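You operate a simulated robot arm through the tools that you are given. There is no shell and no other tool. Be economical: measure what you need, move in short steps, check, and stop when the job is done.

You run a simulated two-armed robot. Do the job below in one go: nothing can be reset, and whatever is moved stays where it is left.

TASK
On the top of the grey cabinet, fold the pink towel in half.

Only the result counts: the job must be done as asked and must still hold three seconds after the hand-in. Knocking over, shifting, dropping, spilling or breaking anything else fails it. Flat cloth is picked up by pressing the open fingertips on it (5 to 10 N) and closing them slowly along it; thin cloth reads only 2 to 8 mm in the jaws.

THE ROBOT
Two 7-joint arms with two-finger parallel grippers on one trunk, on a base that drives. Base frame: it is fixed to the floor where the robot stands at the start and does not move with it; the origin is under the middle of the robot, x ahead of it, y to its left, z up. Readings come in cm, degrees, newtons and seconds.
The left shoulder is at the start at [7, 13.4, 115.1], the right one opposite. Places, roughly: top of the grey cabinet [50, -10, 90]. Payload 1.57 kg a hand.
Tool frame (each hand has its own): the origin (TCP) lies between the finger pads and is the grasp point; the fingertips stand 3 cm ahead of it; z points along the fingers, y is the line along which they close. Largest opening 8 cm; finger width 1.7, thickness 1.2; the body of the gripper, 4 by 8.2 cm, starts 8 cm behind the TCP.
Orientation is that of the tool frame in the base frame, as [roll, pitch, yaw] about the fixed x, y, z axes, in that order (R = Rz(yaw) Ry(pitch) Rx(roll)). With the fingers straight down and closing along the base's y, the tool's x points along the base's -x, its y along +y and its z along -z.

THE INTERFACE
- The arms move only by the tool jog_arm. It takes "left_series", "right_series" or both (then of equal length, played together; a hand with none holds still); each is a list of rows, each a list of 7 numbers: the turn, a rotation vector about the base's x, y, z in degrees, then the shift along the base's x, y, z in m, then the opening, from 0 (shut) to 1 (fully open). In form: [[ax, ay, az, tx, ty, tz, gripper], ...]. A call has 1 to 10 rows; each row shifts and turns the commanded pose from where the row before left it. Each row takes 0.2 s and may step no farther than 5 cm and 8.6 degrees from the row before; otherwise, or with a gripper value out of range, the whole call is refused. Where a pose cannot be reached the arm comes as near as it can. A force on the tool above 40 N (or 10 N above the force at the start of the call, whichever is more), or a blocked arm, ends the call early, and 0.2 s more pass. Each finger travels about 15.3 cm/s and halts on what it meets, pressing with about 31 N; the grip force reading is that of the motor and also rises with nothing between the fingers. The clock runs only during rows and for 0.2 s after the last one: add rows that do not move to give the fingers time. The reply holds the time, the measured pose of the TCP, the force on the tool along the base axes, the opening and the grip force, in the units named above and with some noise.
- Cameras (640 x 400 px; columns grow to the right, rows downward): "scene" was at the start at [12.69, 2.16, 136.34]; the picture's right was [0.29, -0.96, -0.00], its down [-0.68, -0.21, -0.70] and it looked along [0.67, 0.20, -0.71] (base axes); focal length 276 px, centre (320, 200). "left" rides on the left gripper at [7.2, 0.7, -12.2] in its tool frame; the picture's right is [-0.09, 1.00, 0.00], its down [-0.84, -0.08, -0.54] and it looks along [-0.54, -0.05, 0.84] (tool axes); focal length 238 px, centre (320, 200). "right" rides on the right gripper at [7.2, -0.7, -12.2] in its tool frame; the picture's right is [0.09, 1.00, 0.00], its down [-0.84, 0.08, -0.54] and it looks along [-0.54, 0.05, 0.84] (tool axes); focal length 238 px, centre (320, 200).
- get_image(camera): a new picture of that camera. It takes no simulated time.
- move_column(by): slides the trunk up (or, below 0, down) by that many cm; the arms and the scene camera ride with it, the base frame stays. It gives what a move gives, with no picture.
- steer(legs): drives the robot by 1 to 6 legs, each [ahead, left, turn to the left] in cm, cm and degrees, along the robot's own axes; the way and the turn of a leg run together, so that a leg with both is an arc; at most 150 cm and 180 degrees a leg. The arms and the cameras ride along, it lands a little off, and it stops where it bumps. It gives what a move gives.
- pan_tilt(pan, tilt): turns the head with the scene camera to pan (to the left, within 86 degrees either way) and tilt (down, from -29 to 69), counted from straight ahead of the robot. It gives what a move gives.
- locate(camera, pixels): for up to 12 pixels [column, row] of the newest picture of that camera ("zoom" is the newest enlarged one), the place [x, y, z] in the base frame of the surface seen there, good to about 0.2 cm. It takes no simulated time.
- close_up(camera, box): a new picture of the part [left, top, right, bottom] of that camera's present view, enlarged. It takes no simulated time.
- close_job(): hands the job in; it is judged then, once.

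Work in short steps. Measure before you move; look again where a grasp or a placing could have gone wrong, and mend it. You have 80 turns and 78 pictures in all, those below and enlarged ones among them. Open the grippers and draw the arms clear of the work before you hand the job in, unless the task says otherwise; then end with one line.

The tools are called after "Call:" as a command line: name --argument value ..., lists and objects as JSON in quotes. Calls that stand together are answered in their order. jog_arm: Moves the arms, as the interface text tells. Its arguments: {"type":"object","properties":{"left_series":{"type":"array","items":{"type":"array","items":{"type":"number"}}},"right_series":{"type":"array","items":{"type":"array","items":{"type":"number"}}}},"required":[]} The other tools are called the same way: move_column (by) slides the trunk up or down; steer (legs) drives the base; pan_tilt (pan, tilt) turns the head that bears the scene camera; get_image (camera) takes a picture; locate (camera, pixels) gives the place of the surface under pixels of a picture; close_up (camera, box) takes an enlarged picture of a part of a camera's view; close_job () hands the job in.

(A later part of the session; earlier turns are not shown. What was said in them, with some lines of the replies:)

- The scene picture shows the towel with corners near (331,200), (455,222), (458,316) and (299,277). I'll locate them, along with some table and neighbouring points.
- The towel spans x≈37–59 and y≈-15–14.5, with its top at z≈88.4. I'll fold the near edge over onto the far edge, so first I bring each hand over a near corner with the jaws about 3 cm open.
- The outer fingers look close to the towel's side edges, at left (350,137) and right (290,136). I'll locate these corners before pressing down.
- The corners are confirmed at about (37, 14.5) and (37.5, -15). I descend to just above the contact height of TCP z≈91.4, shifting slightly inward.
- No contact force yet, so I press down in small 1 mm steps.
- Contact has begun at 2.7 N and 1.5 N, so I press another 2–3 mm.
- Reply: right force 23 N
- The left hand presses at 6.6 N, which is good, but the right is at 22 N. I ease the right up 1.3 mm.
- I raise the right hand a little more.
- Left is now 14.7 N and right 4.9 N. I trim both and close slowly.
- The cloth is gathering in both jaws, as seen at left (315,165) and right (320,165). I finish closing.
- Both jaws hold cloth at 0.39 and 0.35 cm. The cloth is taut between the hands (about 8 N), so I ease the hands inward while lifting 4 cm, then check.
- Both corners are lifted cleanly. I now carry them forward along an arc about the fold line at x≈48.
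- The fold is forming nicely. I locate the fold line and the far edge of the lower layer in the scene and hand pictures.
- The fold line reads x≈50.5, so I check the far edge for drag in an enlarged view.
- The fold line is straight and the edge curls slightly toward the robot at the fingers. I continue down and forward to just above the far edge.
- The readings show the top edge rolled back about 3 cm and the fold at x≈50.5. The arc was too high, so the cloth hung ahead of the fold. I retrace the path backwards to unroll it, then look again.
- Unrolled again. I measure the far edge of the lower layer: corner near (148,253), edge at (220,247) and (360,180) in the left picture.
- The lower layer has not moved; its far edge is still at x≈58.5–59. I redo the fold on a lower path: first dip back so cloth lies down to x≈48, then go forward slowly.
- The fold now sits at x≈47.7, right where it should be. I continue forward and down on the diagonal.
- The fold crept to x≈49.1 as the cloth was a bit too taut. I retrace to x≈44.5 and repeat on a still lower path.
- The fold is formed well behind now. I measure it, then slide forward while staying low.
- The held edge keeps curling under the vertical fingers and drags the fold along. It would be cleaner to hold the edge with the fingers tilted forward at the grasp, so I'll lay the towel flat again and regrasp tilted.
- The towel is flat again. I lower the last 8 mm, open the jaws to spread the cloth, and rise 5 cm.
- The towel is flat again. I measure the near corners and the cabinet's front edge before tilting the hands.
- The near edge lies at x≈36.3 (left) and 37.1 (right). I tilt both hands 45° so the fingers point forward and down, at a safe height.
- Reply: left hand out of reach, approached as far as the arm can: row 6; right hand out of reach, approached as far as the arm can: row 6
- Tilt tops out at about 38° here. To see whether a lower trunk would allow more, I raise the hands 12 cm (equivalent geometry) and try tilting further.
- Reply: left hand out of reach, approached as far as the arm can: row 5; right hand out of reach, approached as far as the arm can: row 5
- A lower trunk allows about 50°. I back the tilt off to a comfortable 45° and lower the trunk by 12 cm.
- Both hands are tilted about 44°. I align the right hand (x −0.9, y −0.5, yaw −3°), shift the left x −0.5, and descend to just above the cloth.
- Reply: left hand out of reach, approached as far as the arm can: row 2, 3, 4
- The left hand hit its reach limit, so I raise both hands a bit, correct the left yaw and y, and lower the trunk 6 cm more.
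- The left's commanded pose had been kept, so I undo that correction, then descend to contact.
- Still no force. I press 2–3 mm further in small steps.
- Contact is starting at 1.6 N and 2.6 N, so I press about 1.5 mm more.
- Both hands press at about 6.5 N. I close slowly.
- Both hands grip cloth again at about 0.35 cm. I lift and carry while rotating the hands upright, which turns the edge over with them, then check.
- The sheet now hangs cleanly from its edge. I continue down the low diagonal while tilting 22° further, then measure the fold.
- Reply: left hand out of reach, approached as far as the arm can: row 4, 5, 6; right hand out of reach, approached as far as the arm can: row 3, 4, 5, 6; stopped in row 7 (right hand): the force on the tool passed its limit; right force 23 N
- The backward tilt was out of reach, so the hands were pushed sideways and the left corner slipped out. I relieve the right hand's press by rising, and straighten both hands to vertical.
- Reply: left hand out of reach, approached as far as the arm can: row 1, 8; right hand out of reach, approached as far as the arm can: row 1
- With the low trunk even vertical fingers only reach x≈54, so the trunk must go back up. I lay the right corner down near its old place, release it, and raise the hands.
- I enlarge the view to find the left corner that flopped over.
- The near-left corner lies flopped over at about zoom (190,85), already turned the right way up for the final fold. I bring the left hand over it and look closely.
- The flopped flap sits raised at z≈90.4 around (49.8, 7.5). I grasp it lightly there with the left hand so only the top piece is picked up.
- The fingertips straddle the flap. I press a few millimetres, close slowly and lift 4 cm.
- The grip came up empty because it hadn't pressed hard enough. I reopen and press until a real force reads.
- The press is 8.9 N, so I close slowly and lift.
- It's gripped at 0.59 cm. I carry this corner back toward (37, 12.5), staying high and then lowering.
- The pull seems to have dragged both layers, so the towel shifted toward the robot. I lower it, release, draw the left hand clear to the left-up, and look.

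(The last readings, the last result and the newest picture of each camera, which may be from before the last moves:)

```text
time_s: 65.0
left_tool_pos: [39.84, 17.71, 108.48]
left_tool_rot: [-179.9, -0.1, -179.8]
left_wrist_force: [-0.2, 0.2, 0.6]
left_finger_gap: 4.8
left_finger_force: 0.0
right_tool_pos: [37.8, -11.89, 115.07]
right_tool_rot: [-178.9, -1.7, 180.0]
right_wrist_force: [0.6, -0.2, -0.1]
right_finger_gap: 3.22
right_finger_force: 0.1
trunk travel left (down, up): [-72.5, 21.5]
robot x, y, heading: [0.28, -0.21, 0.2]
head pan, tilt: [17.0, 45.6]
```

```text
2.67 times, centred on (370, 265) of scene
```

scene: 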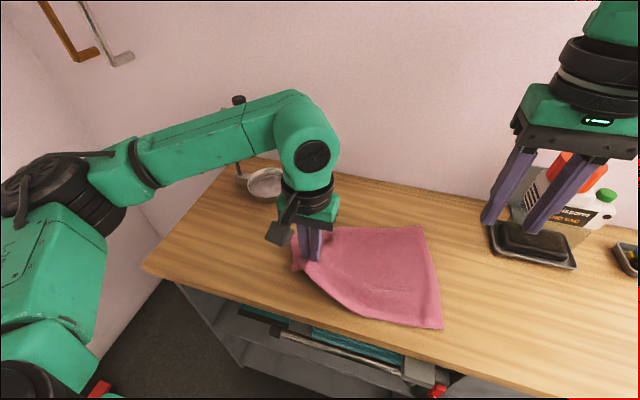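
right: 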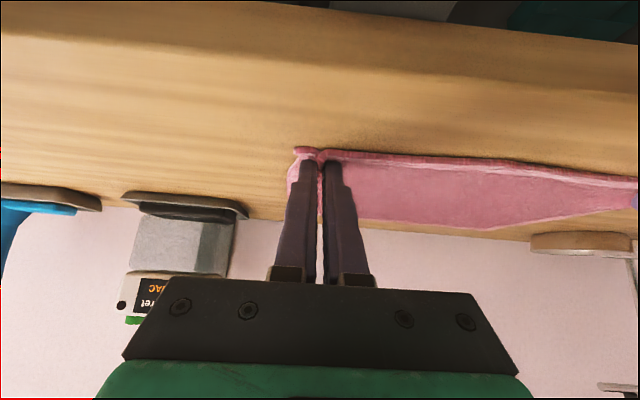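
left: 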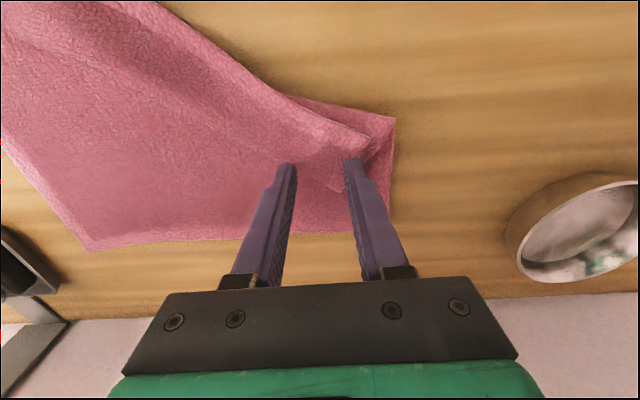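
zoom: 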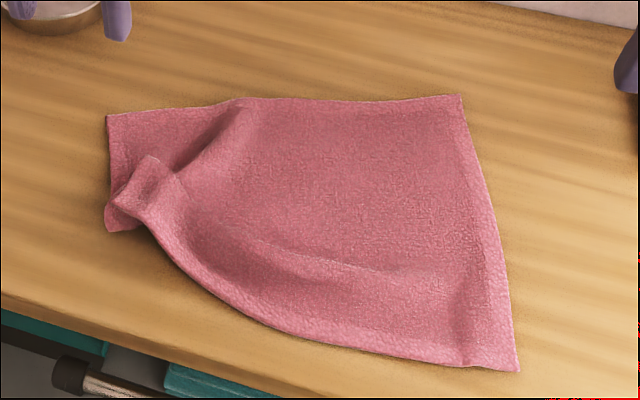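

Now the flap corner stands up at zoom (150,160). I locate the key points.

Call:
locate --camera "zoom" --pixels '[[110, 120], [460, 97], [515, 367], [110, 225], [150, 160], [185, 180], [130, 195], [160, 215], [200, 275], [300, 335], [145, 235], [115, 185]]'

Call:
close_up --camera "scene" --box '[295, 215, 365, 285]'

```text
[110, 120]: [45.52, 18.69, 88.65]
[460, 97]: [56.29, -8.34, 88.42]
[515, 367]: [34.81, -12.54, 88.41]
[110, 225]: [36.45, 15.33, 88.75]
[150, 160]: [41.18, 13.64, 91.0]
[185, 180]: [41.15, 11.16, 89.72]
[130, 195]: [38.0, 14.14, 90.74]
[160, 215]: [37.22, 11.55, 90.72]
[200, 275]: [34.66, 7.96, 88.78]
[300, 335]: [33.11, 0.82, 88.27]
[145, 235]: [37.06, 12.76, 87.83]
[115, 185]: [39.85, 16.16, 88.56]
```

```text
5.71 times, centred on (330, 250) of scene
```

zoom: 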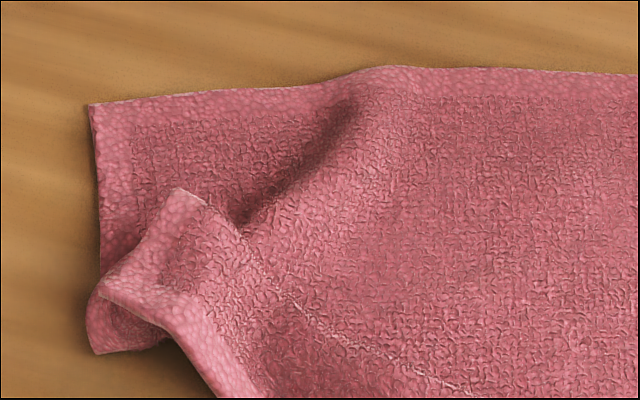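

The towel got rotated: far-left corner (45.5,18.7), far-right (56.3,-8.3), near-right (34.8,-12.5). I'll grip the single-layer far-left and near-right corners and pull them diagonally apart to realign and flatten it. First I hover both hands over those corners.

Call:
jog_arm --left_series '[[0, 0, 0, 0.01, -0.003, -0.02, 0.4], [0, 0, 0, 0.01, -0.004, -0.03, 0.4], [0, 0, 0, 0.01, -0.005, -0.04, 0.4], [0, 0, 0, 0.01, -0.005, -0.04, 0.4], [0, 0, 0, 0.008, 0, -0.025, 0.4], [0, 0, 0, 0, 0, -0.01, 0.4], [0, 0, 0, 0, 0, 0, 0.4]]' --right_series '[[0, 0, 0, -0.004, 0.005, -0.045, 0.4], [0, 0, 0, -0.004, 0.005, -0.045, 0.4], [0, 0, 0, -0.004, 0.005, -0.045, 0.4], [0, 0, 0, -0.004, 0.005, -0.045, 0.4], [0, 0, 0, 0, 0, -0.035, 0.4], [0, 0, 0, 0, 0, -0.016, 0.4], [0, 0, 0, 0, 0, 0, 0.4]]'

```text
time_s: 66.6
left_tool_pos: [44.71, 16.23, 91.96]
left_tool_rot: [180.0, -0.2, -179.8]
left_wrist_force: [-0.1, 0.0, -0.1]
left_finger_gap: 3.18
left_finger_force: 0.0
right_tool_pos: [36.48, -9.93, 92.04]
right_tool_rot: [-178.8, -1.8, 179.8]
right_wrist_force: [0.1, -0.2, -0.8]
right_finger_gap: 3.2
right_finger_force: 0.1
trunk travel left (down, up): [-72.5, 21.5]
robot x, y, heading: [-0.14, -0.13, 0.2]
head pan, tilt: [17.0, 45.6]
```

I descend toward contact.

Call:
jog_arm --left_series '[[0, 0, 0, 0, 0, -0.003, 0.4], [0, 0, 0, 0, 0, -0.002, 0.4], [0, 0, 0, 0, 0, -0.001, 0.4], [0, 0, 0, 0, 0, 0, 0.4]]' --right_series '[[0, 0, 0, 0, 0, -0.003, 0.4], [0, 0, 0, 0, 0, -0.002, 0.4], [0, 0, 0, 0, 0, -0.002, 0.4], [0, 0, 0, 0, 0, 0, 0.4]]'

```text
time_s: 67.6
left_tool_pos: [44.71, 16.16, 91.36]
left_tool_rot: [-180.0, 0.2, -179.8]
left_wrist_force: [1.8, 1.6, 14.0]
left_finger_gap: 3.22
left_finger_force: 0.1
right_tool_pos: [36.28, -9.93, 91.4]
right_tool_rot: [-179.0, -1.6, 179.9]
right_wrist_force: [1.2, 0.1, 3.2]
right_finger_gap: 3.19
right_finger_force: 0.0
trunk travel left (down, up): [-72.5, 21.5]
robot x, y, heading: [0.04, -0.04, -0.1]
head pan, tilt: [17.0, 45.6]
```

Left is at 14 N and right at 3.2 N. I trim both and close slowly.

Call:
jog_arm --left_series '[[0, 0, 0, 0, 0, 0.0007, 0.4], [0, 0, 0, 0, 0, 0, 0.36], [0, 0, 0, 0, 0, 0, 0.32], [0, 0, 0, 0, 0, 0, 0.27], [0, 0, 0, 0, 0, 0, 0.22], [0, 0, 0, 0, 0, 0, 0.17], [0, 0, 0, 0, 0, 0, 0.12], [0, 0, 0, 0, 0, 0, 0.06], [0, 0, 0, 0, 0, 0, 0], [0, 0, 0, 0, 0, 0, 0]]' --right_series '[[0, 0, 0, 0, 0, -0.0008, 0.4], [0, 0, 0, 0, 0, 0, 0.36], [0, 0, 0, 0, 0, 0, 0.32], [0, 0, 0, 0, 0, 0, 0.27], [0, 0, 0, 0, 0, 0, 0.22], [0, 0, 0, 0, 0, 0, 0.17], [0, 0, 0, 0, 0, 0, 0.12], [0, 0, 0, 0, 0, 0, 0.06], [0, 0, 0, 0, 0, 0, 0], [0, 0, 0, 0, 0, 0, 0]]'

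```text
time_s: 69.8
left_tool_pos: [44.38, 16.24, 91.42]
left_tool_rot: [-179.9, 0.0, -179.9]
left_wrist_force: [0.0, -0.3, 7.4]
left_finger_gap: 0.4
left_finger_force: 24.4
right_tool_pos: [36.15, -10.05, 91.14]
right_tool_rot: [-178.8, -1.5, 179.9]
right_wrist_force: [0.6, 1.2, 11.2]
right_finger_gap: 0.47
right_finger_force: 25.4
trunk travel left (down, up): [-72.5, 21.5]
robot x, y, heading: [0.14, 0.06, 0.1]
head pan, tilt: [17.0, 45.6]
```

Both corners are held. I lift slightly and move the left to (56.5, 12) and the right to (38.2, -12.5), then look.

Call:
jog_arm --left_series '[[0, 0, 0, 0, 0, 0.02, 0], [0, 0, 0, 0.01, -0.003, 0.02, 0], [0, 0, 0, 0.022, -0.008, 0.01, 0], [0, 0, 0, 0.022, -0.008, 0, 0], [0, 0, 0, 0.022, -0.008, 0, 0], [0, 0, 0, 0.022, -0.007, 0, 0], [0, 0, 0, 0.02, -0.006, -0.01, 0], [0, 0, 0, 0, 0, 0, 0]]' --right_series '[[0, 0, 0, 0, 0, 0.01, 0], [0, 0, 0, 0, -0.003, 0.005, 0], [0, 0, 0, 0.004, -0.004, 0, 0], [0, 0, 0, 0.004, -0.004, 0, 0], [0, 0, 0, 0.004, -0.004, 0, 0], [0, 0, 0, 0.004, -0.004, 0, 0], [0, 0, 0, 0.004, -0.004, 0, 0], [0, 0, 0, 0, 0, 0, 0]]'

Call:
get_image --camera "scene"

```text
time_s: 71.6
left_tool_pos: [56.4, 12.08, 95.15]
left_tool_rot: [-179.9, -0.1, -179.8]
left_wrist_force: [-0.6, 0.0, -0.1]
left_finger_gap: 0.41
left_finger_force: 24.9
right_tool_pos: [38.35, -12.28, 92.65]
right_tool_rot: [-178.9, -1.7, 179.9]
right_wrist_force: [0.2, 1.1, 0.4]
right_finger_gap: 0.42
right_finger_force: 24.5
trunk travel left (down, up): [-72.5, 21.5]
robot x, y, heading: [0.12, -0.32, -0.3]
head pan, tilt: [17.0, 45.6]
```

```text
19 pictures are left
```

scene: 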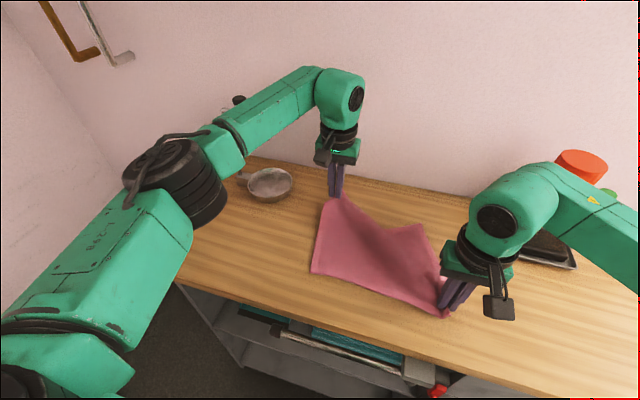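

The flap has unrolled, with the near-left corner now flat at (313,272). I lower both hands with a slight extra stretch, then release and rise.

Call:
jog_arm --left_series '[[0, 0, 0, 0.004, 0.002, -0.015, 0], [0, 0, 0, 0.003, 0.002, -0.015, 0], [0, 0, 0, 0, 0, -0.004, 0], [0, 0, 0, 0, 0, 0, 0.2], [0, 0, 0, 0, 0, 0, 0.4], [0, 0, 0, 0, 0, 0.02, 0.4], [0, 0, 0, 0, 0, 0.04, 0.4], [0, 0, 0, -0.03, 0.03, 0.03, 0.4], [0, 0, 0, -0.03, 0.03, 0.03, 0.4], [0, 0, 0, 0, 0, 0, 0.4]]' --right_series '[[0, 0, 0, -0.002, -0.003, -0.004, 0], [0, 0, 0, -0.002, -0.003, -0.004, 0], [0, 0, 0, 0, 0, -0.003, 0], [0, 0, 0, 0, 0, 0, 0.2], [0, 0, 0, 0, 0, 0, 0.4], [0, 0, 0, 0, 0, 0.02, 0.4], [0, 0, 0, 0, 0, 0.04, 0.4], [0, 0, 0, 0, -0.02, 0.03, 0.4], [0, 0, 0, 0, -0.02, 0.03, 0.4], [0, 0, 0, 0, 0, 0, 0.4]]'

Call:
get_image --camera "scene"

```text
refused: row 8 steps farther than a row can; nothing moved
```

```text
18 pictures are left
```

scene: 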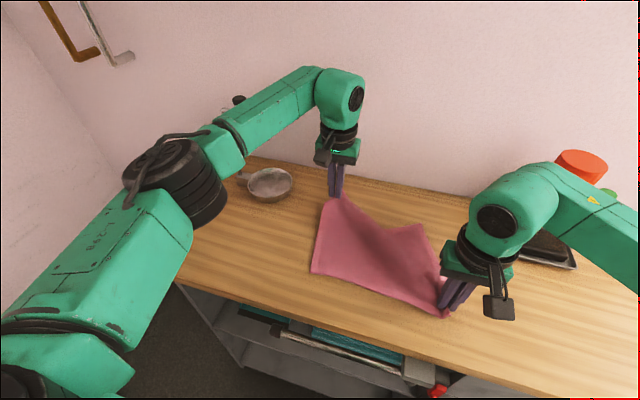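

One row was too long a step, so I repeat with shorter retreats.

Call:
jog_arm --left_series '[[0, 0, 0, 0.004, 0.002, -0.015, 0], [0, 0, 0, 0.003, 0.002, -0.015, 0], [0, 0, 0, 0, 0, -0.004, 0], [0, 0, 0, 0, 0, 0, 0.2], [0, 0, 0, 0, 0, 0, 0.4], [0, 0, 0, 0, 0, 0.02, 0.4], [0, 0, 0, 0, 0, 0.04, 0.4], [0, 0, 0, -0.02, 0.02, 0.03, 0.4], [0, 0, 0, -0.02, 0.02, 0.03, 0.4], [0, 0, 0, -0.02, 0.02, 0, 0.4]]' --right_series '[[0, 0, 0, -0.002, -0.003, -0.004, 0], [0, 0, 0, -0.002, -0.003, -0.004, 0], [0, 0, 0, 0, 0, -0.003, 0], [0, 0, 0, 0, 0, 0, 0.2], [0, 0, 0, 0, 0, 0, 0.4], [0, 0, 0, 0, 0, 0.02, 0.4], [0, 0, 0, 0, 0, 0.04, 0.4], [0, 0, 0, 0, -0.02, 0.03, 0.4], [0, 0, 0, 0, -0.02, 0.03, 0.4], [0, 0, 0, 0, 0, 0, 0.4]]'

Call:
get_image --camera "scene"

```text
time_s: 73.8
left_tool_pos: [51.02, 18.84, 103.72]
left_tool_rot: [-179.9, -0.1, -179.8]
left_wrist_force: [0.1, 0.4, 0.2]
left_finger_gap: 3.19
left_finger_force: 0.1
right_tool_pos: [37.89, -16.7, 103.5]
right_tool_rot: [-178.9, -1.7, 179.9]
right_wrist_force: [0.7, 1.0, 0.1]
right_finger_gap: 3.2
right_finger_force: 0.0
trunk travel left (down, up): [-72.5, 21.5]
robot x, y, heading: [0.2, -0.04, -0.0]
head pan, tilt: [17.0, 45.6]
```

```text
17 pictures are left
```

scene: 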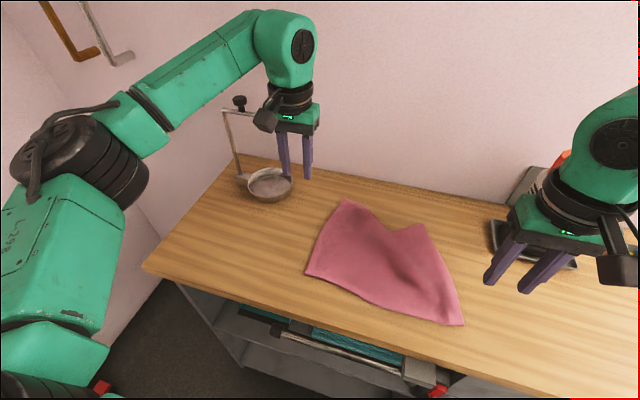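

It's nearly flat, but the far-right corner at (424,226) is drawn in. I locate the corners.

Call:
locate --camera "scene" --pixels '[[346, 201], [423, 227], [461, 322], [308, 273], [390, 228], [415, 245], [405, 235], [395, 304], [440, 270], [420, 232], [430, 250]]'

```text
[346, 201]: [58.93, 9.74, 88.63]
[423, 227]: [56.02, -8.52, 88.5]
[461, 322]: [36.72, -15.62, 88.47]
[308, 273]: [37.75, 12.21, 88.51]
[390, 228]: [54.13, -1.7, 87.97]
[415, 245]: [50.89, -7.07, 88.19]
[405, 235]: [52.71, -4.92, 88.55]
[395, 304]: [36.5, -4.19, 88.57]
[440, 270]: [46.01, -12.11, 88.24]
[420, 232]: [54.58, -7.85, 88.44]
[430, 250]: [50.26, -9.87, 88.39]
```

I take the far-right corner with the right hand at about (54.2, -6.8) to pull it out to its proper place near (58,-17.5).

Call:
jog_arm --right_series '[[0, 0, 0, 0.04, 0.024, -0.01, 0.4], [0, 0, 0, 0.041, 0.025, -0.01, 0.4], [0, 0, 0, 0.041, 0.025, -0.01, 0.4], [0, 0, 0, 0.041, 0.025, -0.01, 0.4], [0, 0, 0, 0, 0, -0.035, 0.4], [0, 0, 0, 0, 0, -0.03, 0.4], [0, 0, 0, 0, 0, -0.012, 0.4], [0, 0, 0, 0, 0, -0.003, 0.4], [0, 0, 0, 0, 0, 0, 0.4]]'

Call:
get_image --camera "right"

```text
time_s: 75.8
left_tool_pos: [51.14, 18.71, 103.7]
left_tool_rot: [-179.8, -0.1, -179.8]
left_wrist_force: [-0.3, -0.2, 0.7]
left_finger_gap: 3.19
left_finger_force: 0.1
right_tool_pos: [54.46, -6.91, 91.57]
right_tool_rot: [-178.9, -1.7, 180.0]
right_wrist_force: [0.2, 0.3, 0.3]
right_finger_gap: 3.18
right_finger_force: 0.1
trunk travel left (down, up): [-72.5, 21.5]
robot x, y, heading: [-0.06, 0.03, 0.2]
head pan, tilt: [17.0, 45.6]
```

```text
16 pictures are left
```

right: 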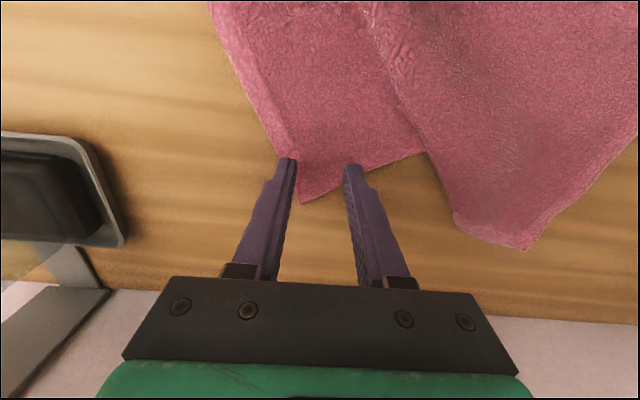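

The jaws straddle the corner well. I press down.

Call:
jog_arm --right_series '[[0, 0, 0, -0.003, 0.002, -0.002, 0.4], [0, 0, 0, 0, 0, -0.001, 0.4], [0, 0, 0, 0, 0, -0.001, 0.4], [0, 0, 0, 0, 0, 0, 0.4]]'

```text
time_s: 76.8
left_tool_pos: [51.01, 18.77, 103.81]
left_tool_rot: [-179.9, 0.0, -179.9]
left_wrist_force: [0.7, 0.3, 0.2]
left_finger_gap: 3.2
left_finger_force: 0.0
right_tool_pos: [53.8, -6.79, 91.3]
right_tool_rot: [-178.9, -1.5, 179.9]
right_wrist_force: [3.5, -0.3, 12.2]
right_finger_gap: 3.18
right_finger_force: 0.0
trunk travel left (down, up): [-72.5, 21.5]
robot x, y, heading: [-0.1, -0.1, 0.0]
head pan, tilt: [17.0, 45.6]
```

I close slowly and check the grip.

Call:
jog_arm --right_series '[[0, 0, 0, 0, 0, 0.0004, 0.36], [0, 0, 0, 0, 0, 0, 0.31], [0, 0, 0, 0, 0, 0, 0.26], [0, 0, 0, 0, 0, 0, 0.21], [0, 0, 0, 0, 0, 0, 0.16], [0, 0, 0, 0, 0, 0, 0.11], [0, 0, 0, 0, 0, 0, 0.05], [0, 0, 0, 0, 0, 0, 0], [0, 0, 0, 0, 0, 0, 0], [0, 0, 0, 0, 0, 0.01, 0]]'

```text
time_s: 79.0
left_tool_pos: [51.25, 18.63, 103.69]
left_tool_rot: [-180.0, 0.0, -179.9]
left_wrist_force: [0.2, -0.9, -0.2]
left_finger_gap: 3.21
left_finger_force: 0.1
right_tool_pos: [54.14, -6.67, 91.94]
right_tool_rot: [-178.9, -1.8, 180.0]
right_wrist_force: [-0.2, 0.1, 0.6]
right_finger_gap: 0.43
right_finger_force: 24.4
trunk travel left (down, up): [-72.5, 21.5]
robot x, y, heading: [0.22, -0.13, 0.1]
head pan, tilt: [17.0, 45.6]
```

Held at 0.43 cm. I carry it to (56.2, -15.8) slightly lifted, then set it down and release.

Call:
jog_arm --right_series '[[0, 0, 0, 0, 0, 0.015, 0], [0, 0, 0, 0.004, -0.015, 0.005, 0], [0, 0, 0, 0.004, -0.016, 0, 0], [0, 0, 0, 0.004, -0.016, 0, 0], [0, 0, 0, 0.004, -0.016, 0, 0], [0, 0, 0, 0.003, -0.016, 0, 0], [0, 0, 0, 0.003, -0.012, -0.012, 0], [0, 0, 0, 0, 0, -0.008, 0], [0, 0, 0, 0, 0, 0, 0]]'

Call:
jog_arm --right_series '[[0, 0, 0, 0, 0, -0.004, 0], [0, 0, 0, 0, 0, 0, 0.2], [0, 0, 0, 0, 0, 0, 0.4], [0, 0, 0, 0, 0, 0, 0.4], [0, 0, 0, 0, 0, 0.02, 0.4], [0, 0, 0, 0, 0, 0.04, 0.4], [0, 0, 0, -0.03, 0, 0.03, 0.4], [0, 0, 0, -0.04, 0, 0.02, 0.4], [0, 0, 0, -0.04, 0, 0, 0.4], [0, 0, 0, 0, 0, 0, 0.4]]'

Call:
get_image --camera "scene"

```text
time_s: 81.0
left_tool_pos: [51.1, 18.69, 103.69]
left_tool_rot: [-180.0, -0.1, -179.9]
left_wrist_force: [-0.6, 0.8, 0.0]
left_finger_gap: 3.19
left_finger_force: 0.0
right_tool_pos: [56.21, -15.78, 92.13]
right_tool_rot: [-178.9, -1.7, 179.8]
right_wrist_force: [1.0, 0.0, 0.0]
right_finger_gap: 0.43
right_finger_force: 25.3
trunk travel left (down, up): [-72.5, 21.5]
robot x, y, heading: [0.26, -0.09, -0.3]
head pan, tilt: [17.0, 45.6]
```

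```text
time_s: 83.2
left_tool_pos: [51.17, 18.72, 103.71]
left_tool_rot: [-180.0, -0.1, -179.8]
left_wrist_force: [0.0, 0.4, -0.1]
left_finger_gap: 3.22
left_finger_force: 0.2
right_tool_pos: [45.2, -16.11, 102.92]
right_tool_rot: [-178.8, -1.8, 179.8]
right_wrist_force: [0.5, 0.6, 0.6]
right_finger_gap: 3.2
right_finger_force: 0.1
trunk travel left (down, up): [-72.5, 21.5]
robot x, y, heading: [0.02, -0.2, 0.0]
head pan, tilt: [17.0, 45.6]
```

```text
15 pictures are left
```

scene: 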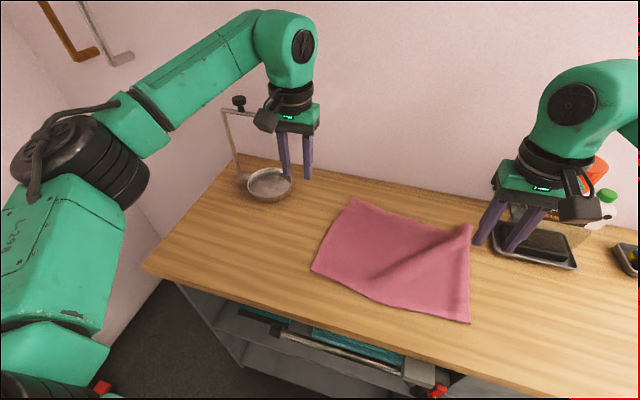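

It's almost flat now, with a slight pleat toward the far-right corner. I measure the corners.

Call:
locate --camera "scene" --pixels '[[354, 200], [469, 225], [468, 319], [315, 271], [395, 303], [410, 222], [335, 233], [430, 313], [350, 290], [468, 270], [430, 230]]'

```text
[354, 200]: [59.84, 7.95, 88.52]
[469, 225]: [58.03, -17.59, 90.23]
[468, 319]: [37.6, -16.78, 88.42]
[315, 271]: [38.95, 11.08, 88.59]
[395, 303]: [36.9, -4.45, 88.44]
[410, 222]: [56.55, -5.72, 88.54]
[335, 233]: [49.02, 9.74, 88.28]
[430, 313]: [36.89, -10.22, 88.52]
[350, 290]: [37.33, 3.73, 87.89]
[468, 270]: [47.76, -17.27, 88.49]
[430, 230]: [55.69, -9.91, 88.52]
```

The far edge has about 3 cm of slack. I take the far-left corner with the left hand at about (58, 6) and pull it left.

Call:
jog_arm --left_series '[[0, 0, 0, 0.018, -0.032, 0, 0.4], [0, 0, 0, 0.018, -0.032, 0, 0.4], [0, 0, 0, 0.017, -0.032, -0.01, 0.4], [0, 0, 0, 0.017, -0.031, -0.02, 0.4], [0, 0, 0, 0, 0, -0.04, 0.4], [0, 0, 0, 0, 0, -0.035, 0.4], [0, 0, 0, 0, 0, -0.014, 0.4], [0, 0, 0, 0, 0, -0.003, 0.4], [0, 0, 0, 0, 0, -0.001, 0.4], [0, 0, 0, 0, 0, 0, 0.4]]'

```text
time_s: 85.4
left_tool_pos: [58.18, 5.84, 91.47]
left_tool_rot: [179.9, -0.1, -179.7]
left_wrist_force: [1.0, -0.9, 1.1]
left_finger_gap: 3.2
left_finger_force: 0.0
right_tool_pos: [45.13, -16.19, 102.74]
right_tool_rot: [-178.9, -1.7, 179.9]
right_wrist_force: [-0.7, 0.1, -0.7]
right_finger_gap: 3.21
right_finger_force: 0.1
trunk travel left (down, up): [-72.5, 21.5]
robot x, y, heading: [-0.17, -0.04, 0.0]
head pan, tilt: [17.0, 45.6]
```

I press about 2 mm more and close.

Call:
jog_arm --left_series '[[0, 0, 0, 0, 0, -0.001, 0.4], [0, 0, 0, 0, 0, -0.001, 0.4], [0, 0, 0, 0, 0, 0, 0.35], [0, 0, 0, 0, 0, 0, 0.3], [0, 0, 0, 0, 0, 0, 0.25], [0, 0, 0, 0, 0, 0, 0.2], [0, 0, 0, 0, 0, 0, 0.14], [0, 0, 0, 0, 0, 0, 0.07], [0, 0, 0, 0, 0, 0, 0], [0, 0, 0, 0, 0, 0, 0]]'

```text
time_s: 87.6
left_tool_pos: [58.18, 5.93, 91.31]
left_tool_rot: [180.0, 0.0, -179.8]
left_wrist_force: [0.4, 0.1, 5.0]
left_finger_gap: 0.37
left_finger_force: 24.9
right_tool_pos: [45.11, -16.19, 102.81]
right_tool_rot: [-178.9, -1.7, 179.8]
right_wrist_force: [-0.3, 0.0, -0.2]
right_finger_gap: 3.17
right_finger_force: 0.1
trunk travel left (down, up): [-72.5, 21.5]
robot x, y, heading: [0.43, 0.02, -0.0]
head pan, tilt: [17.0, 45.6]
```

Held at 0.37 cm. I pull 3.3 cm left, set down, release and rise.

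Call:
jog_arm --left_series '[[0, 0, 0, 0, 0.004, 0.008, 0], [0, 0, 0, 0, 0.01, 0, 0], [0, 0, 0, 0, 0.01, 0, 0], [0, 0, 0, 0, 0.01, -0.006, 0], [0, 0, 0, 0, 0, 0, 0], [0, 0, 0, 0, 0, 0, 0.2], [0, 0, 0, 0, 0, 0, 0.4], [0, 0, 0, 0, 0, 0.02, 0.4], [0, 0, 0, -0.01, 0, 0.04, 0.4], [0, 0, 0, -0.03, 0, 0.03, 0.4]]'

Call:
jog_arm --left_series '[[0, 0, 0, -0.04, 0, 0.02, 0.4], [0, 0, 0, -0.04, 0, 0, 0.4], [0, 0, 0, -0.04, 0, 0, 0.4], [0, 0, 0, -0.04, 0, 0, 0.4], [0, 0, 0, 0, 0, 0, 0.4]]'

Call:
get_image --camera "scene"

```text
time_s: 89.8
left_tool_pos: [54.07, 9.25, 100.5]
left_tool_rot: [-179.9, 0.1, -179.8]
left_wrist_force: [-0.3, 0.5, -0.1]
left_finger_gap: 3.24
left_finger_force: 0.0
right_tool_pos: [45.15, -15.98, 102.89]
right_tool_rot: [-178.9, -1.8, 179.9]
right_wrist_force: [0.4, 1.1, 0.2]
right_finger_gap: 3.18
right_finger_force: 0.0
trunk travel left (down, up): [-72.5, 21.5]
robot x, y, heading: [0.17, 0.15, 0.0]
head pan, tilt: [17.0, 45.6]
```

```text
time_s: 91.0
left_tool_pos: [37.9, 9.33, 102.41]
left_tool_rot: [-180.0, -0.1, -179.8]
left_wrist_force: [0.4, 0.0, -1.3]
left_finger_gap: 3.2
left_finger_force: 0.0
right_tool_pos: [45.2, -16.15, 102.82]
right_tool_rot: [-178.9, -1.7, 179.9]
right_wrist_force: [0.5, 0.0, -0.4]
right_finger_gap: 3.2
right_finger_force: 0.1
trunk travel left (down, up): [-72.5, 21.5]
robot x, y, heading: [0.14, 0.15, 0.2]
head pan, tilt: [17.0, 45.6]
```

```text
14 pictures are left
```

scene: 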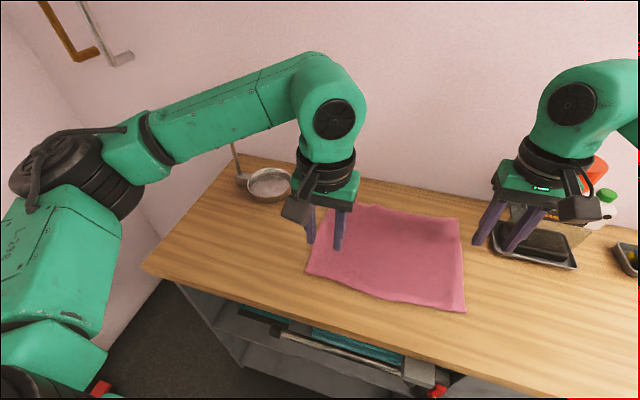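

The towel is flat and rectangular again. I measure its corners for the tilted grasp.

Call:
locate --camera "scene" --pixels '[[365, 206], [459, 221], [463, 307], [308, 270], [350, 292], [390, 302], [430, 307], [430, 216], [462, 265], [325, 280], [400, 212]]'

```text
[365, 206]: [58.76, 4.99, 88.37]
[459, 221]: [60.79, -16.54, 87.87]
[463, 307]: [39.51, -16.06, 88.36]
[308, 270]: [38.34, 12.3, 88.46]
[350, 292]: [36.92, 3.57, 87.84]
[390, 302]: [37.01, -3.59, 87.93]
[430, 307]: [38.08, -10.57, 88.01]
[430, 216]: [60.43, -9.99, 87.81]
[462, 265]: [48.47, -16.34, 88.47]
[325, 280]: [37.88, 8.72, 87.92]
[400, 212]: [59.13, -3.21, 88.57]
```

The near edge is at x≈38.1 (left) and 38.7 (right), and the far edge at ≈59–60. I tilt both hands ~38° forward over the near corners, then lower the trunk by 6 cm as a compromise between tilt and far reach.

Call:
jog_arm --left_series '[[0, -7.5, 0, 0, 0.002, 0, 0.4], [0, -7.5, 0, 0, 0.002, 0, 0.4], [0, -7.5, 0, 0, 0, 0, 0.4], [0, -7.5, 0, 0, 0, 0, 0.4], [0, -7.5, 0, 0, 0, 0, 0.4], [0, 0, 0, 0, 0, 0, 0.4]]' --right_series '[[0, -7.8, 0, -0.014, 0.006, 0, 0.4], [0, -7.8, 0, -0.014, 0.006, 0, 0.4], [0, -7.8, 0, -0.014, 0.006, 0, 0.4], [0, -7.8, 0, -0.014, 0.006, 0, 0.4], [0, -7.8, 0, -0.0115, 0.0035, 0, 0.4], [0, 0, 0, 0, 0, 0, 0.4]]'

Call:
move_column --by -6

```text
time_s: 92.4
left_tool_pos: [38.09, 9.83, 102.36]
left_tool_rot: [-179.8, 37.4, -179.6]
left_wrist_force: [-1.1, -0.9, 0.3]
left_finger_gap: 3.21
left_finger_force: 0.1
right_tool_pos: [38.57, -13.2, 102.86]
right_tool_rot: [-179.1, 37.3, 179.8]
right_wrist_force: [0.8, -0.3, 0.1]
right_finger_gap: 3.21
right_finger_force: 0.0
trunk travel left (down, up): [-72.5, 21.5]
robot x, y, heading: [0.02, -0.13, -0.3]
head pan, tilt: [17.0, 45.6]
```

```text
time_s: 93.4
left_tool_pos: [38.09, 9.68, 96.44]
left_tool_rot: [-179.9, 37.4, -179.7]
left_wrist_force: [0.7, -0.2, 0.1]
left_finger_gap: 3.19
left_finger_force: 0.0
right_tool_pos: [38.48, -13.12, 96.84]
right_tool_rot: [-179.0, 37.3, 179.8]
right_wrist_force: [-0.1, 0.0, 0.4]
right_finger_gap: 3.23
right_finger_force: 0.1
trunk travel left (down, up): [-66.5, 27.5]
robot x, y, heading: [0.24, 0.25, 0.1]
head pan, tilt: [17.0, 45.6]
```

No reach warning. I descend to z≈91.7 and check with both wrist cameras.

Call:
jog_arm --left_series '[[0, 0, 0, -0.002, 0, -0.015, 0.4], [0, 0, 0, 0, 0, -0.015, 0.4], [0, 0, 0, 0, 0, -0.012, 0.4], [0, 0, 0, 0, 0, -0.004, 0.4], [0, 0, 0, 0, 0, 0, 0.4]]' --right_series '[[0, 0, 0, 0, -0.002, -0.015, 0.4], [0, 0, 0, 0, 0, -0.018, 0.4], [0, 0, 0, 0, 0, -0.013, 0.4], [0, 0, 0, 0, 0, -0.004, 0.4], [0, 0, 0, 0, 0, 0, 0.4]]'

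Call:
get_image --camera "left"

Call:
get_image --camera "right"

```text
time_s: 94.6
left_tool_pos: [37.78, 9.63, 92.04]
left_tool_rot: [-179.8, 37.4, -179.6]
left_wrist_force: [0.2, -0.3, -0.7]
left_finger_gap: 3.21
left_finger_force: 0.1
right_tool_pos: [38.63, -13.19, 91.86]
right_tool_rot: [-179.0, 37.4, 179.8]
right_wrist_force: [0.4, 0.1, 0.9]
right_finger_gap: 3.2
right_finger_force: 0.2
trunk travel left (down, up): [-66.5, 27.5]
robot x, y, heading: [0.03, 0.0, -0.1]
head pan, tilt: [17.0, 45.6]
```

```text
13 pictures are left
```

left: 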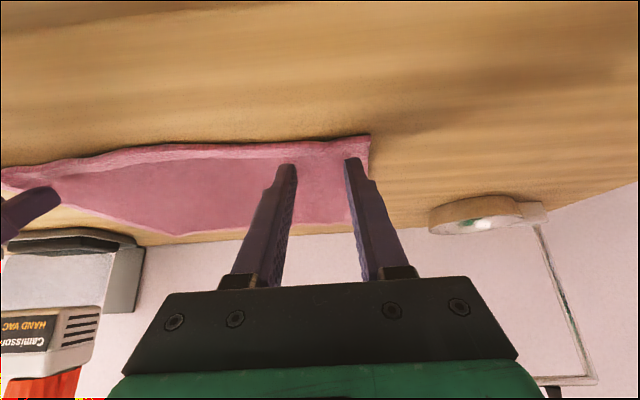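

```text
12 pictures are left
```

right: 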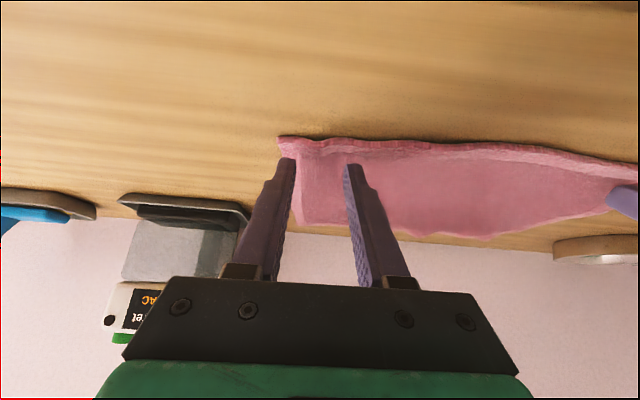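

Both look well placed. I verify the edge positions between the fingers and go down another 5 mm.

Call:
locate --camera "left" --pixels '[[310, 144], [367, 138], [340, 142]]'

Call:
locate --camera "right" --pixels '[[320, 142], [283, 140], [345, 143]]'

Call:
jog_arm --left_series '[[0, 0, 0, 0, 0, -0.003, 0.4], [0, 0, 0, 0, 0, -0.002, 0.4], [0, 0, 0, 0, 0, -0.001, 0.4], [0, 0, 0, 0, 0, 0, 0.4]]' --right_series '[[0, 0, 0, 0, 0, -0.002, 0.4], [0, 0, 0, 0, 0, -0.002, 0.4], [0, 0, 0, 0, 0, -0.001, 0.4], [0, 0, 0, 0, 0, 0, 0.4]]'

```text
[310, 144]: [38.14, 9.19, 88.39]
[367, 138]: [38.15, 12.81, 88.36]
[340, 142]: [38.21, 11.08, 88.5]
```

```text
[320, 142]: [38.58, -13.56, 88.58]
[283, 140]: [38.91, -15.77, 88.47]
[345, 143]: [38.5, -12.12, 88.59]
```

```text
time_s: 95.6
left_tool_pos: [37.89, 9.77, 91.34]
left_tool_rot: [-179.7, 37.4, -179.7]
left_wrist_force: [-0.1, -1.4, 2.6]
left_finger_gap: 3.2
left_finger_force: 0.0
right_tool_pos: [38.54, -13.19, 91.39]
right_tool_rot: [-179.0, 37.3, 179.9]
right_wrist_force: [0.0, 0.1, 0.4]
right_finger_gap: 3.18
right_finger_force: 0.0
trunk travel left (down, up): [-66.5, 27.5]
robot x, y, heading: [0.0, 0.1, 0.2]
head pan, tilt: [17.0, 45.6]
```

The edges are right. I press slightly more: left 1 mm, right 2.5 mm.

Call:
jog_arm --left_series '[[0, 0, 0, 0, 0, -0.0006, 0.4], [0, 0, 0, 0, 0, -0.0004, 0.4], [0, 0, 0, 0, 0, 0, 0.4]]' --right_series '[[0, 0, 0, 0, 0, -0.0013, 0.4], [0, 0, 0, 0, 0, -0.0012, 0.4], [0, 0, 0, 0, 0, 0, 0.4]]'

```text
time_s: 96.4
left_tool_pos: [37.9, 9.53, 91.18]
left_tool_rot: [-179.9, 37.5, -179.7]
left_wrist_force: [1.0, 0.4, 5.6]
left_finger_gap: 3.2
left_finger_force: 0.0
right_tool_pos: [38.37, -13.27, 91.09]
right_tool_rot: [-179.0, 37.4, 179.8]
right_wrist_force: [1.7, -0.1, 3.0]
right_finger_gap: 3.21
right_finger_force: 0.1
trunk travel left (down, up): [-66.5, 27.5]
robot x, y, heading: [0.1, 0.2, -0.2]
head pan, tilt: [17.0, 45.6]
```

I press a touch more (right 1 mm, left 0.3 mm) and close slowly.

Call:
jog_arm --left_series '[[0, 0, 0, 0, 0, -0.0004, 0.4], [0, 0, 0, 0, 0, 0, 0.36], [0, 0, 0, 0, 0, 0, 0.32], [0, 0, 0, 0, 0, 0, 0.27], [0, 0, 0, 0, 0, 0, 0.22], [0, 0, 0, 0, 0, 0, 0.17], [0, 0, 0, 0, 0, 0, 0.12], [0, 0, 0, 0, 0, 0, 0.06], [0, 0, 0, 0, 0, 0, 0], [0, 0, 0, 0, 0, 0, 0]]' --right_series '[[0, 0, 0, 0, 0, -0.001, 0.4], [0, 0, 0, 0, 0, 0, 0.36], [0, 0, 0, 0, 0, 0, 0.32], [0, 0, 0, 0, 0, 0, 0.27], [0, 0, 0, 0, 0, 0, 0.22], [0, 0, 0, 0, 0, 0, 0.17], [0, 0, 0, 0, 0, 0, 0.12], [0, 0, 0, 0, 0, 0, 0.06], [0, 0, 0, 0, 0, 0, 0], [0, 0, 0, 0, 0, 0, 0]]'

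```text
time_s: 98.6
left_tool_pos: [37.75, 9.74, 91.29]
left_tool_rot: [-179.6, 37.5, -179.7]
left_wrist_force: [-1.0, -0.6, 5.4]
left_finger_gap: 0.0
left_finger_force: 21.1
right_tool_pos: [38.36, -13.35, 91.23]
right_tool_rot: [-179.0, 37.3, 179.9]
right_wrist_force: [0.9, 0.4, 10.5]
right_finger_gap: 0.47
right_finger_force: 24.8
trunk travel left (down, up): [-66.5, 27.5]
robot x, y, heading: [0.08, -0.23, -0.2]
head pan, tilt: [17.0, 45.6]
```

The left closed empty while the right holds at 0.47 cm. I reopen the left just above, shift it 3 mm inward and press again.

Call:
jog_arm --left_series '[[0, 0, 0, 0, 0, 0.01, 0], [0, 0, 0, 0.003, 0, 0, 0.25], [0, 0, 0, 0, 0, 0, 0.4], [0, 0, 0, 0, 0, -0.006, 0.4], [0, 0, 0, 0, 0, -0.003, 0.4], [0, 0, 0, 0, 0, -0.0015, 0.4], [0, 0, 0, 0, 0, 0, 0.4]]'

Call:
close_up --camera "left" --box '[240, 100, 400, 200]'

```text
time_s: 100.2
left_tool_pos: [38.08, 9.67, 91.15]
left_tool_rot: [-179.6, 37.6, -179.7]
left_wrist_force: [-1.0, 2.1, 9.6]
left_finger_gap: 3.2
left_finger_force: 0.0
right_tool_pos: [38.41, -13.3, 91.17]
right_tool_rot: [-178.9, 37.4, 179.9]
right_wrist_force: [2.7, 0.1, 9.6]
right_finger_gap: 0.44
right_finger_force: 25.1
trunk travel left (down, up): [-66.5, 27.5]
robot x, y, heading: [0.03, -0.33, 0.2]
head pan, tilt: [17.0, 45.6]
```

```text
4.00 times, centred on (320, 150) of left
```

zoom: 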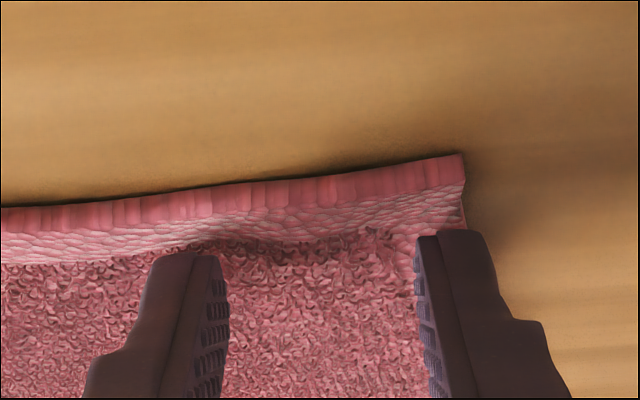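

The left fingers sit on the cloth about 1 cm in from the edge at 9.6 N. I close slowly.

Call:
jog_arm --left_series '[[0, 0, 0, 0, 0, 0, 0.37], [0, 0, 0, 0, 0, 0, 0.33], [0, 0, 0, 0, 0, 0, 0.29], [0, 0, 0, 0, 0, 0, 0.25], [0, 0, 0, 0, 0, 0, 0.2], [0, 0, 0, 0, 0, 0, 0.15], [0, 0, 0, 0, 0, 0, 0.1], [0, 0, 0, 0, 0, 0, 0.05], [0, 0, 0, 0, 0, 0, 0], [0, 0, 0, 0, 0, 0, 0]]'

```text
time_s: 102.4
left_tool_pos: [38.02, 9.65, 91.13]
left_tool_rot: [-179.7, 37.6, -179.7]
left_wrist_force: [0.3, -3.6, 14.1]
left_finger_gap: 0.41
left_finger_force: 24.4
right_tool_pos: [38.41, -13.33, 91.09]
right_tool_rot: [-179.0, 37.4, 179.9]
right_wrist_force: [1.4, 4.6, 10.2]
right_finger_gap: 0.44
right_finger_force: 25.4
trunk travel left (down, up): [-66.5, 27.5]
robot x, y, heading: [0.11, -0.02, 0.0]
head pan, tilt: [17.0, 45.6]
```

Both hold now (0.41 and 0.44 cm). I lift and carry forward while rotating the hands upright, keeping low, and check at x≈49.

Call:
jog_arm --left_series '[[0, 0, 0, 0.002, -0.002, 0.01, 0], [0, 7.5, 0, 0.0114, -0.001, 0.0163, 0], [0, 7.5, 0, 0.0155, 0, 0.0158, 0], [0, 7.5, 0, 0.0186, 0, 0.0144, 0], [0, 7.5, 0, 0.0206, 0, 0.009, 0], [0, 7.5, 0, 0.0196, 0, 0.0045, 0], [0, 0, 0, 0.015, 0, 0, 0], [0, 0, 0, 0.014, 0, -0.005, 0], [0, 0, 0, 0, 0, 0, 0]]' --right_series '[[0, 0, 0, 0.002, 0.002, 0.01, 0], [0, 7.5, 0, 0.0114, 0.001, 0.0163, 0], [0, 7.5, 0, 0.0155, 0, 0.0158, 0], [0, 7.5, 0, 0.0186, 0, 0.0144, 0], [0, 7.5, 0, 0.0206, 0, 0.009, 0], [0, 7.5, 0, 0.0196, 0, 0.0045, 0], [0, 0, 0, 0.015, 0, 0, 0], [0, 0, 0, 0.014, 0, -0.005, 0], [0, 0, 0, 0, 0, 0, 0]]'

Call:
close_up --camera "scene" --box '[280, 140, 520, 290]'

```text
time_s: 104.4
left_tool_pos: [49.85, 9.48, 97.53]
left_tool_rot: [180.0, -0.1, -179.7]
left_wrist_force: [0.0, -0.4, -0.2]
left_finger_gap: 0.36
left_finger_force: 24.3
right_tool_pos: [50.3, -12.96, 97.35]
right_tool_rot: [-178.9, -0.2, 179.9]
right_wrist_force: [-0.6, 0.3, 0.4]
right_finger_gap: 0.42
right_finger_force: 25.1
trunk travel left (down, up): [-66.5, 27.5]
robot x, y, heading: [0.33, 0.05, -0.1]
head pan, tilt: [17.0, 45.6]
```

```text
2.67 times, centred on (400, 215) of scene
5 turns are left
```

zoom: 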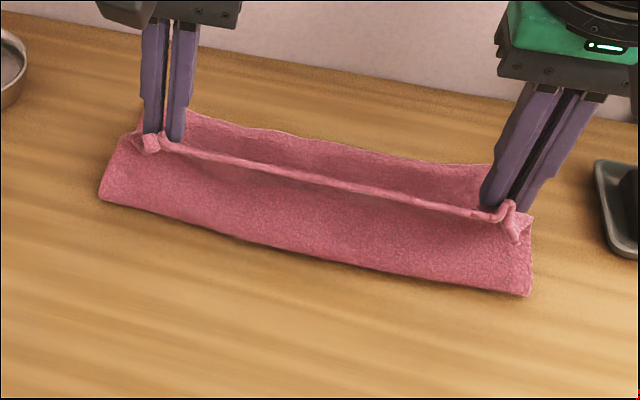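

Only five turns remain, and the sheet hangs well with its edge on top. I carry it down the low diagonal to the far edge in one go, with an outward stretch at the end.

Call:
jog_arm --left_series '[[0, 0, 0, 0.01, 0, -0.011, 0], [0, 0, 0, 0.011, 0, -0.01, 0], [0, 0, 0, 0.012, 0, -0.009, 0], [0, 0, 0, 0.012, 0, -0.008, 0], [0, 0, 0, 0.012, 0.001, -0.006, 0], [0, 0, 0, 0.012, 0.001, -0.005, 0], [0, 0, 0, 0.011, 0.001, -0.003, 0], [0, 0, 0, 0.008, 0.001, -0.002, 0], [0, 0, 0, 0, 0, -0.001, 0], [0, 0, 0, 0, 0, 0, 0]]' --right_series '[[0, 0, 0, 0.01, 0, -0.011, 0], [0, 0, 0, 0.011, 0, -0.01, 0], [0, 0, 0, 0.012, 0, -0.009, 0], [0, 0, 0, 0.012, 0, -0.008, 0], [0, 0, 0, 0.012, -0.001, -0.006, 0], [0, 0, 0, 0.012, -0.001, -0.005, 0], [0, 0, 0, 0.01, -0.001, -0.003, 0], [0, 0, 0, 0.007, -0.001, -0.001, 0], [0, 0, 0, 0, 0, 0, 0], [0, 0, 0, 0, 0, 0, 0]]'

```text
time_s: 106.6
left_tool_pos: [58.51, 9.89, 92.28]
left_tool_rot: [-179.9, 0.0, -179.7]
left_wrist_force: [-0.4, -7.3, 3.0]
left_finger_gap: 0.37
left_finger_force: 25.1
right_tool_pos: [58.8, -13.45, 92.18]
right_tool_rot: [-179.0, -0.2, 179.9]
right_wrist_force: [-0.4, 7.2, 2.1]
right_finger_gap: 0.41
right_finger_force: 24.6
trunk travel left (down, up): [-66.5, 27.5]
robot x, y, heading: [0.69, -0.26, -0.1]
head pan, tilt: [17.0, 45.6]
4 turns are left
```

The hands arrived as planned. I open in place, rise straight up and withdraw.

Call:
jog_arm --left_series '[[0, 0, 0, 0, -0.002, 0, 0], [0, 0, 0, 0, 0, 0, 0.2], [0, 0, 0, 0, 0, 0, 0.4], [0, 0, 0, 0, 0, 0, 0.4], [0, 0, 0, 0, 0, 0.02, 0.4], [0, 0, 0, 0, 0, 0.03, 0.4], [0, 0, 0, -0.03, 0.01, 0.035, 0.4], [0, 0, 0, -0.03, 0.02, 0.03, 0.4], [0, 0, 0, -0.03, 0.03, 0.01, 0.4], [0, 0, 0, -0.03, 0.03, 0, 0.4]]' --right_series '[[0, 0, 0, 0, 0.002, 0, 0], [0, 0, 0, 0, 0, 0, 0.2], [0, 0, 0, 0, 0, 0, 0.4], [0, 0, 0, 0, 0, 0, 0.4], [0, 0, 0, 0, 0, 0.02, 0.4], [0, 0, 0, 0, 0, 0.03, 0.4], [0, 0, 0, -0.03, 0, 0.035, 0.4], [0, 0, 0, -0.03, 0, 0.03, 0.4], [0, 0, 0, -0.04, -0.01, 0.02, 0.4], [0, 0, 0, -0.04, -0.02, 0, 0.4]]'

Call:
get_image --camera "scene"

```text
time_s: 108.8
left_tool_pos: [46.25, 18.76, 104.81]
left_tool_rot: [-179.9, 0.1, -179.7]
left_wrist_force: [-0.3, -0.5, 0.2]
left_finger_gap: 3.19
left_finger_force: 0.1
right_tool_pos: [44.39, -15.85, 105.82]
right_tool_rot: [-178.9, -0.1, 179.8]
right_wrist_force: [0.0, 0.7, 0.6]
right_finger_gap: 3.2
right_finger_force: 0.0
trunk travel left (down, up): [-66.5, 27.5]
robot x, y, heading: [-0.24, -0.21, -0.1]
head pan, tilt: [17.0, 45.6]
```

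```text
9 pictures are left
3 turns are left
```

scene: 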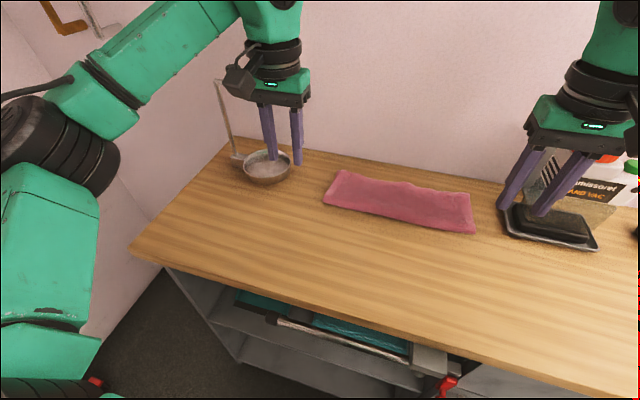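

The towel is folded into a neat strip. I check its edges in an enlarged view.

Call:
close_up --camera "scene" --box '[310, 155, 490, 250]'

Call:
locate --camera "scene" --pixels '[[344, 172], [325, 199], [470, 195], [473, 230], [400, 185], [400, 217], [400, 200], [440, 190], [360, 176]]'

```text
3.56 times, centred on (400, 202) of scene
```

zoom: 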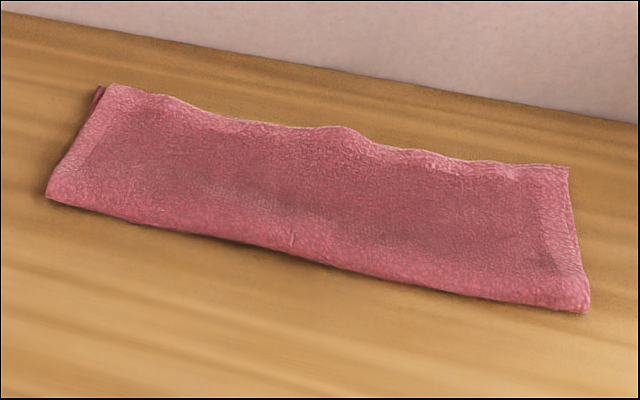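

```text
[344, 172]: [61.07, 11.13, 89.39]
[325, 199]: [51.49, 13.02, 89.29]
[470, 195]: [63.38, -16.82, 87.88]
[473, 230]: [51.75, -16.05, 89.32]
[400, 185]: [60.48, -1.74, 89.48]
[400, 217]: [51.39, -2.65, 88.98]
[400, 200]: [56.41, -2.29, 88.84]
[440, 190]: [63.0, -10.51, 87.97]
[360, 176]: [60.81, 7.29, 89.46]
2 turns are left
```

The towel is a flat, straight strip from x≈51.4 to 61, about 29 cm long, half its original depth. Both hands are open and clear and nothing else has moved, so I hand in.

Call:
close_job

```text
The job is handed in.
```

I folded the pink towel in half on the grey cabinet top, near edge over far edge, and handed the job in. It finished as a strip about 29 cm long and 10 cm deep, against about 22 cm deep unfolded. The top layer may be slightly tucked or uneven at the far edge, which I couldn't check in the turns left. The towel also ended up about 2 cm further back than it started. Both grippers are open and clear of it, and nothing else on the cabinet appeared to have moved.
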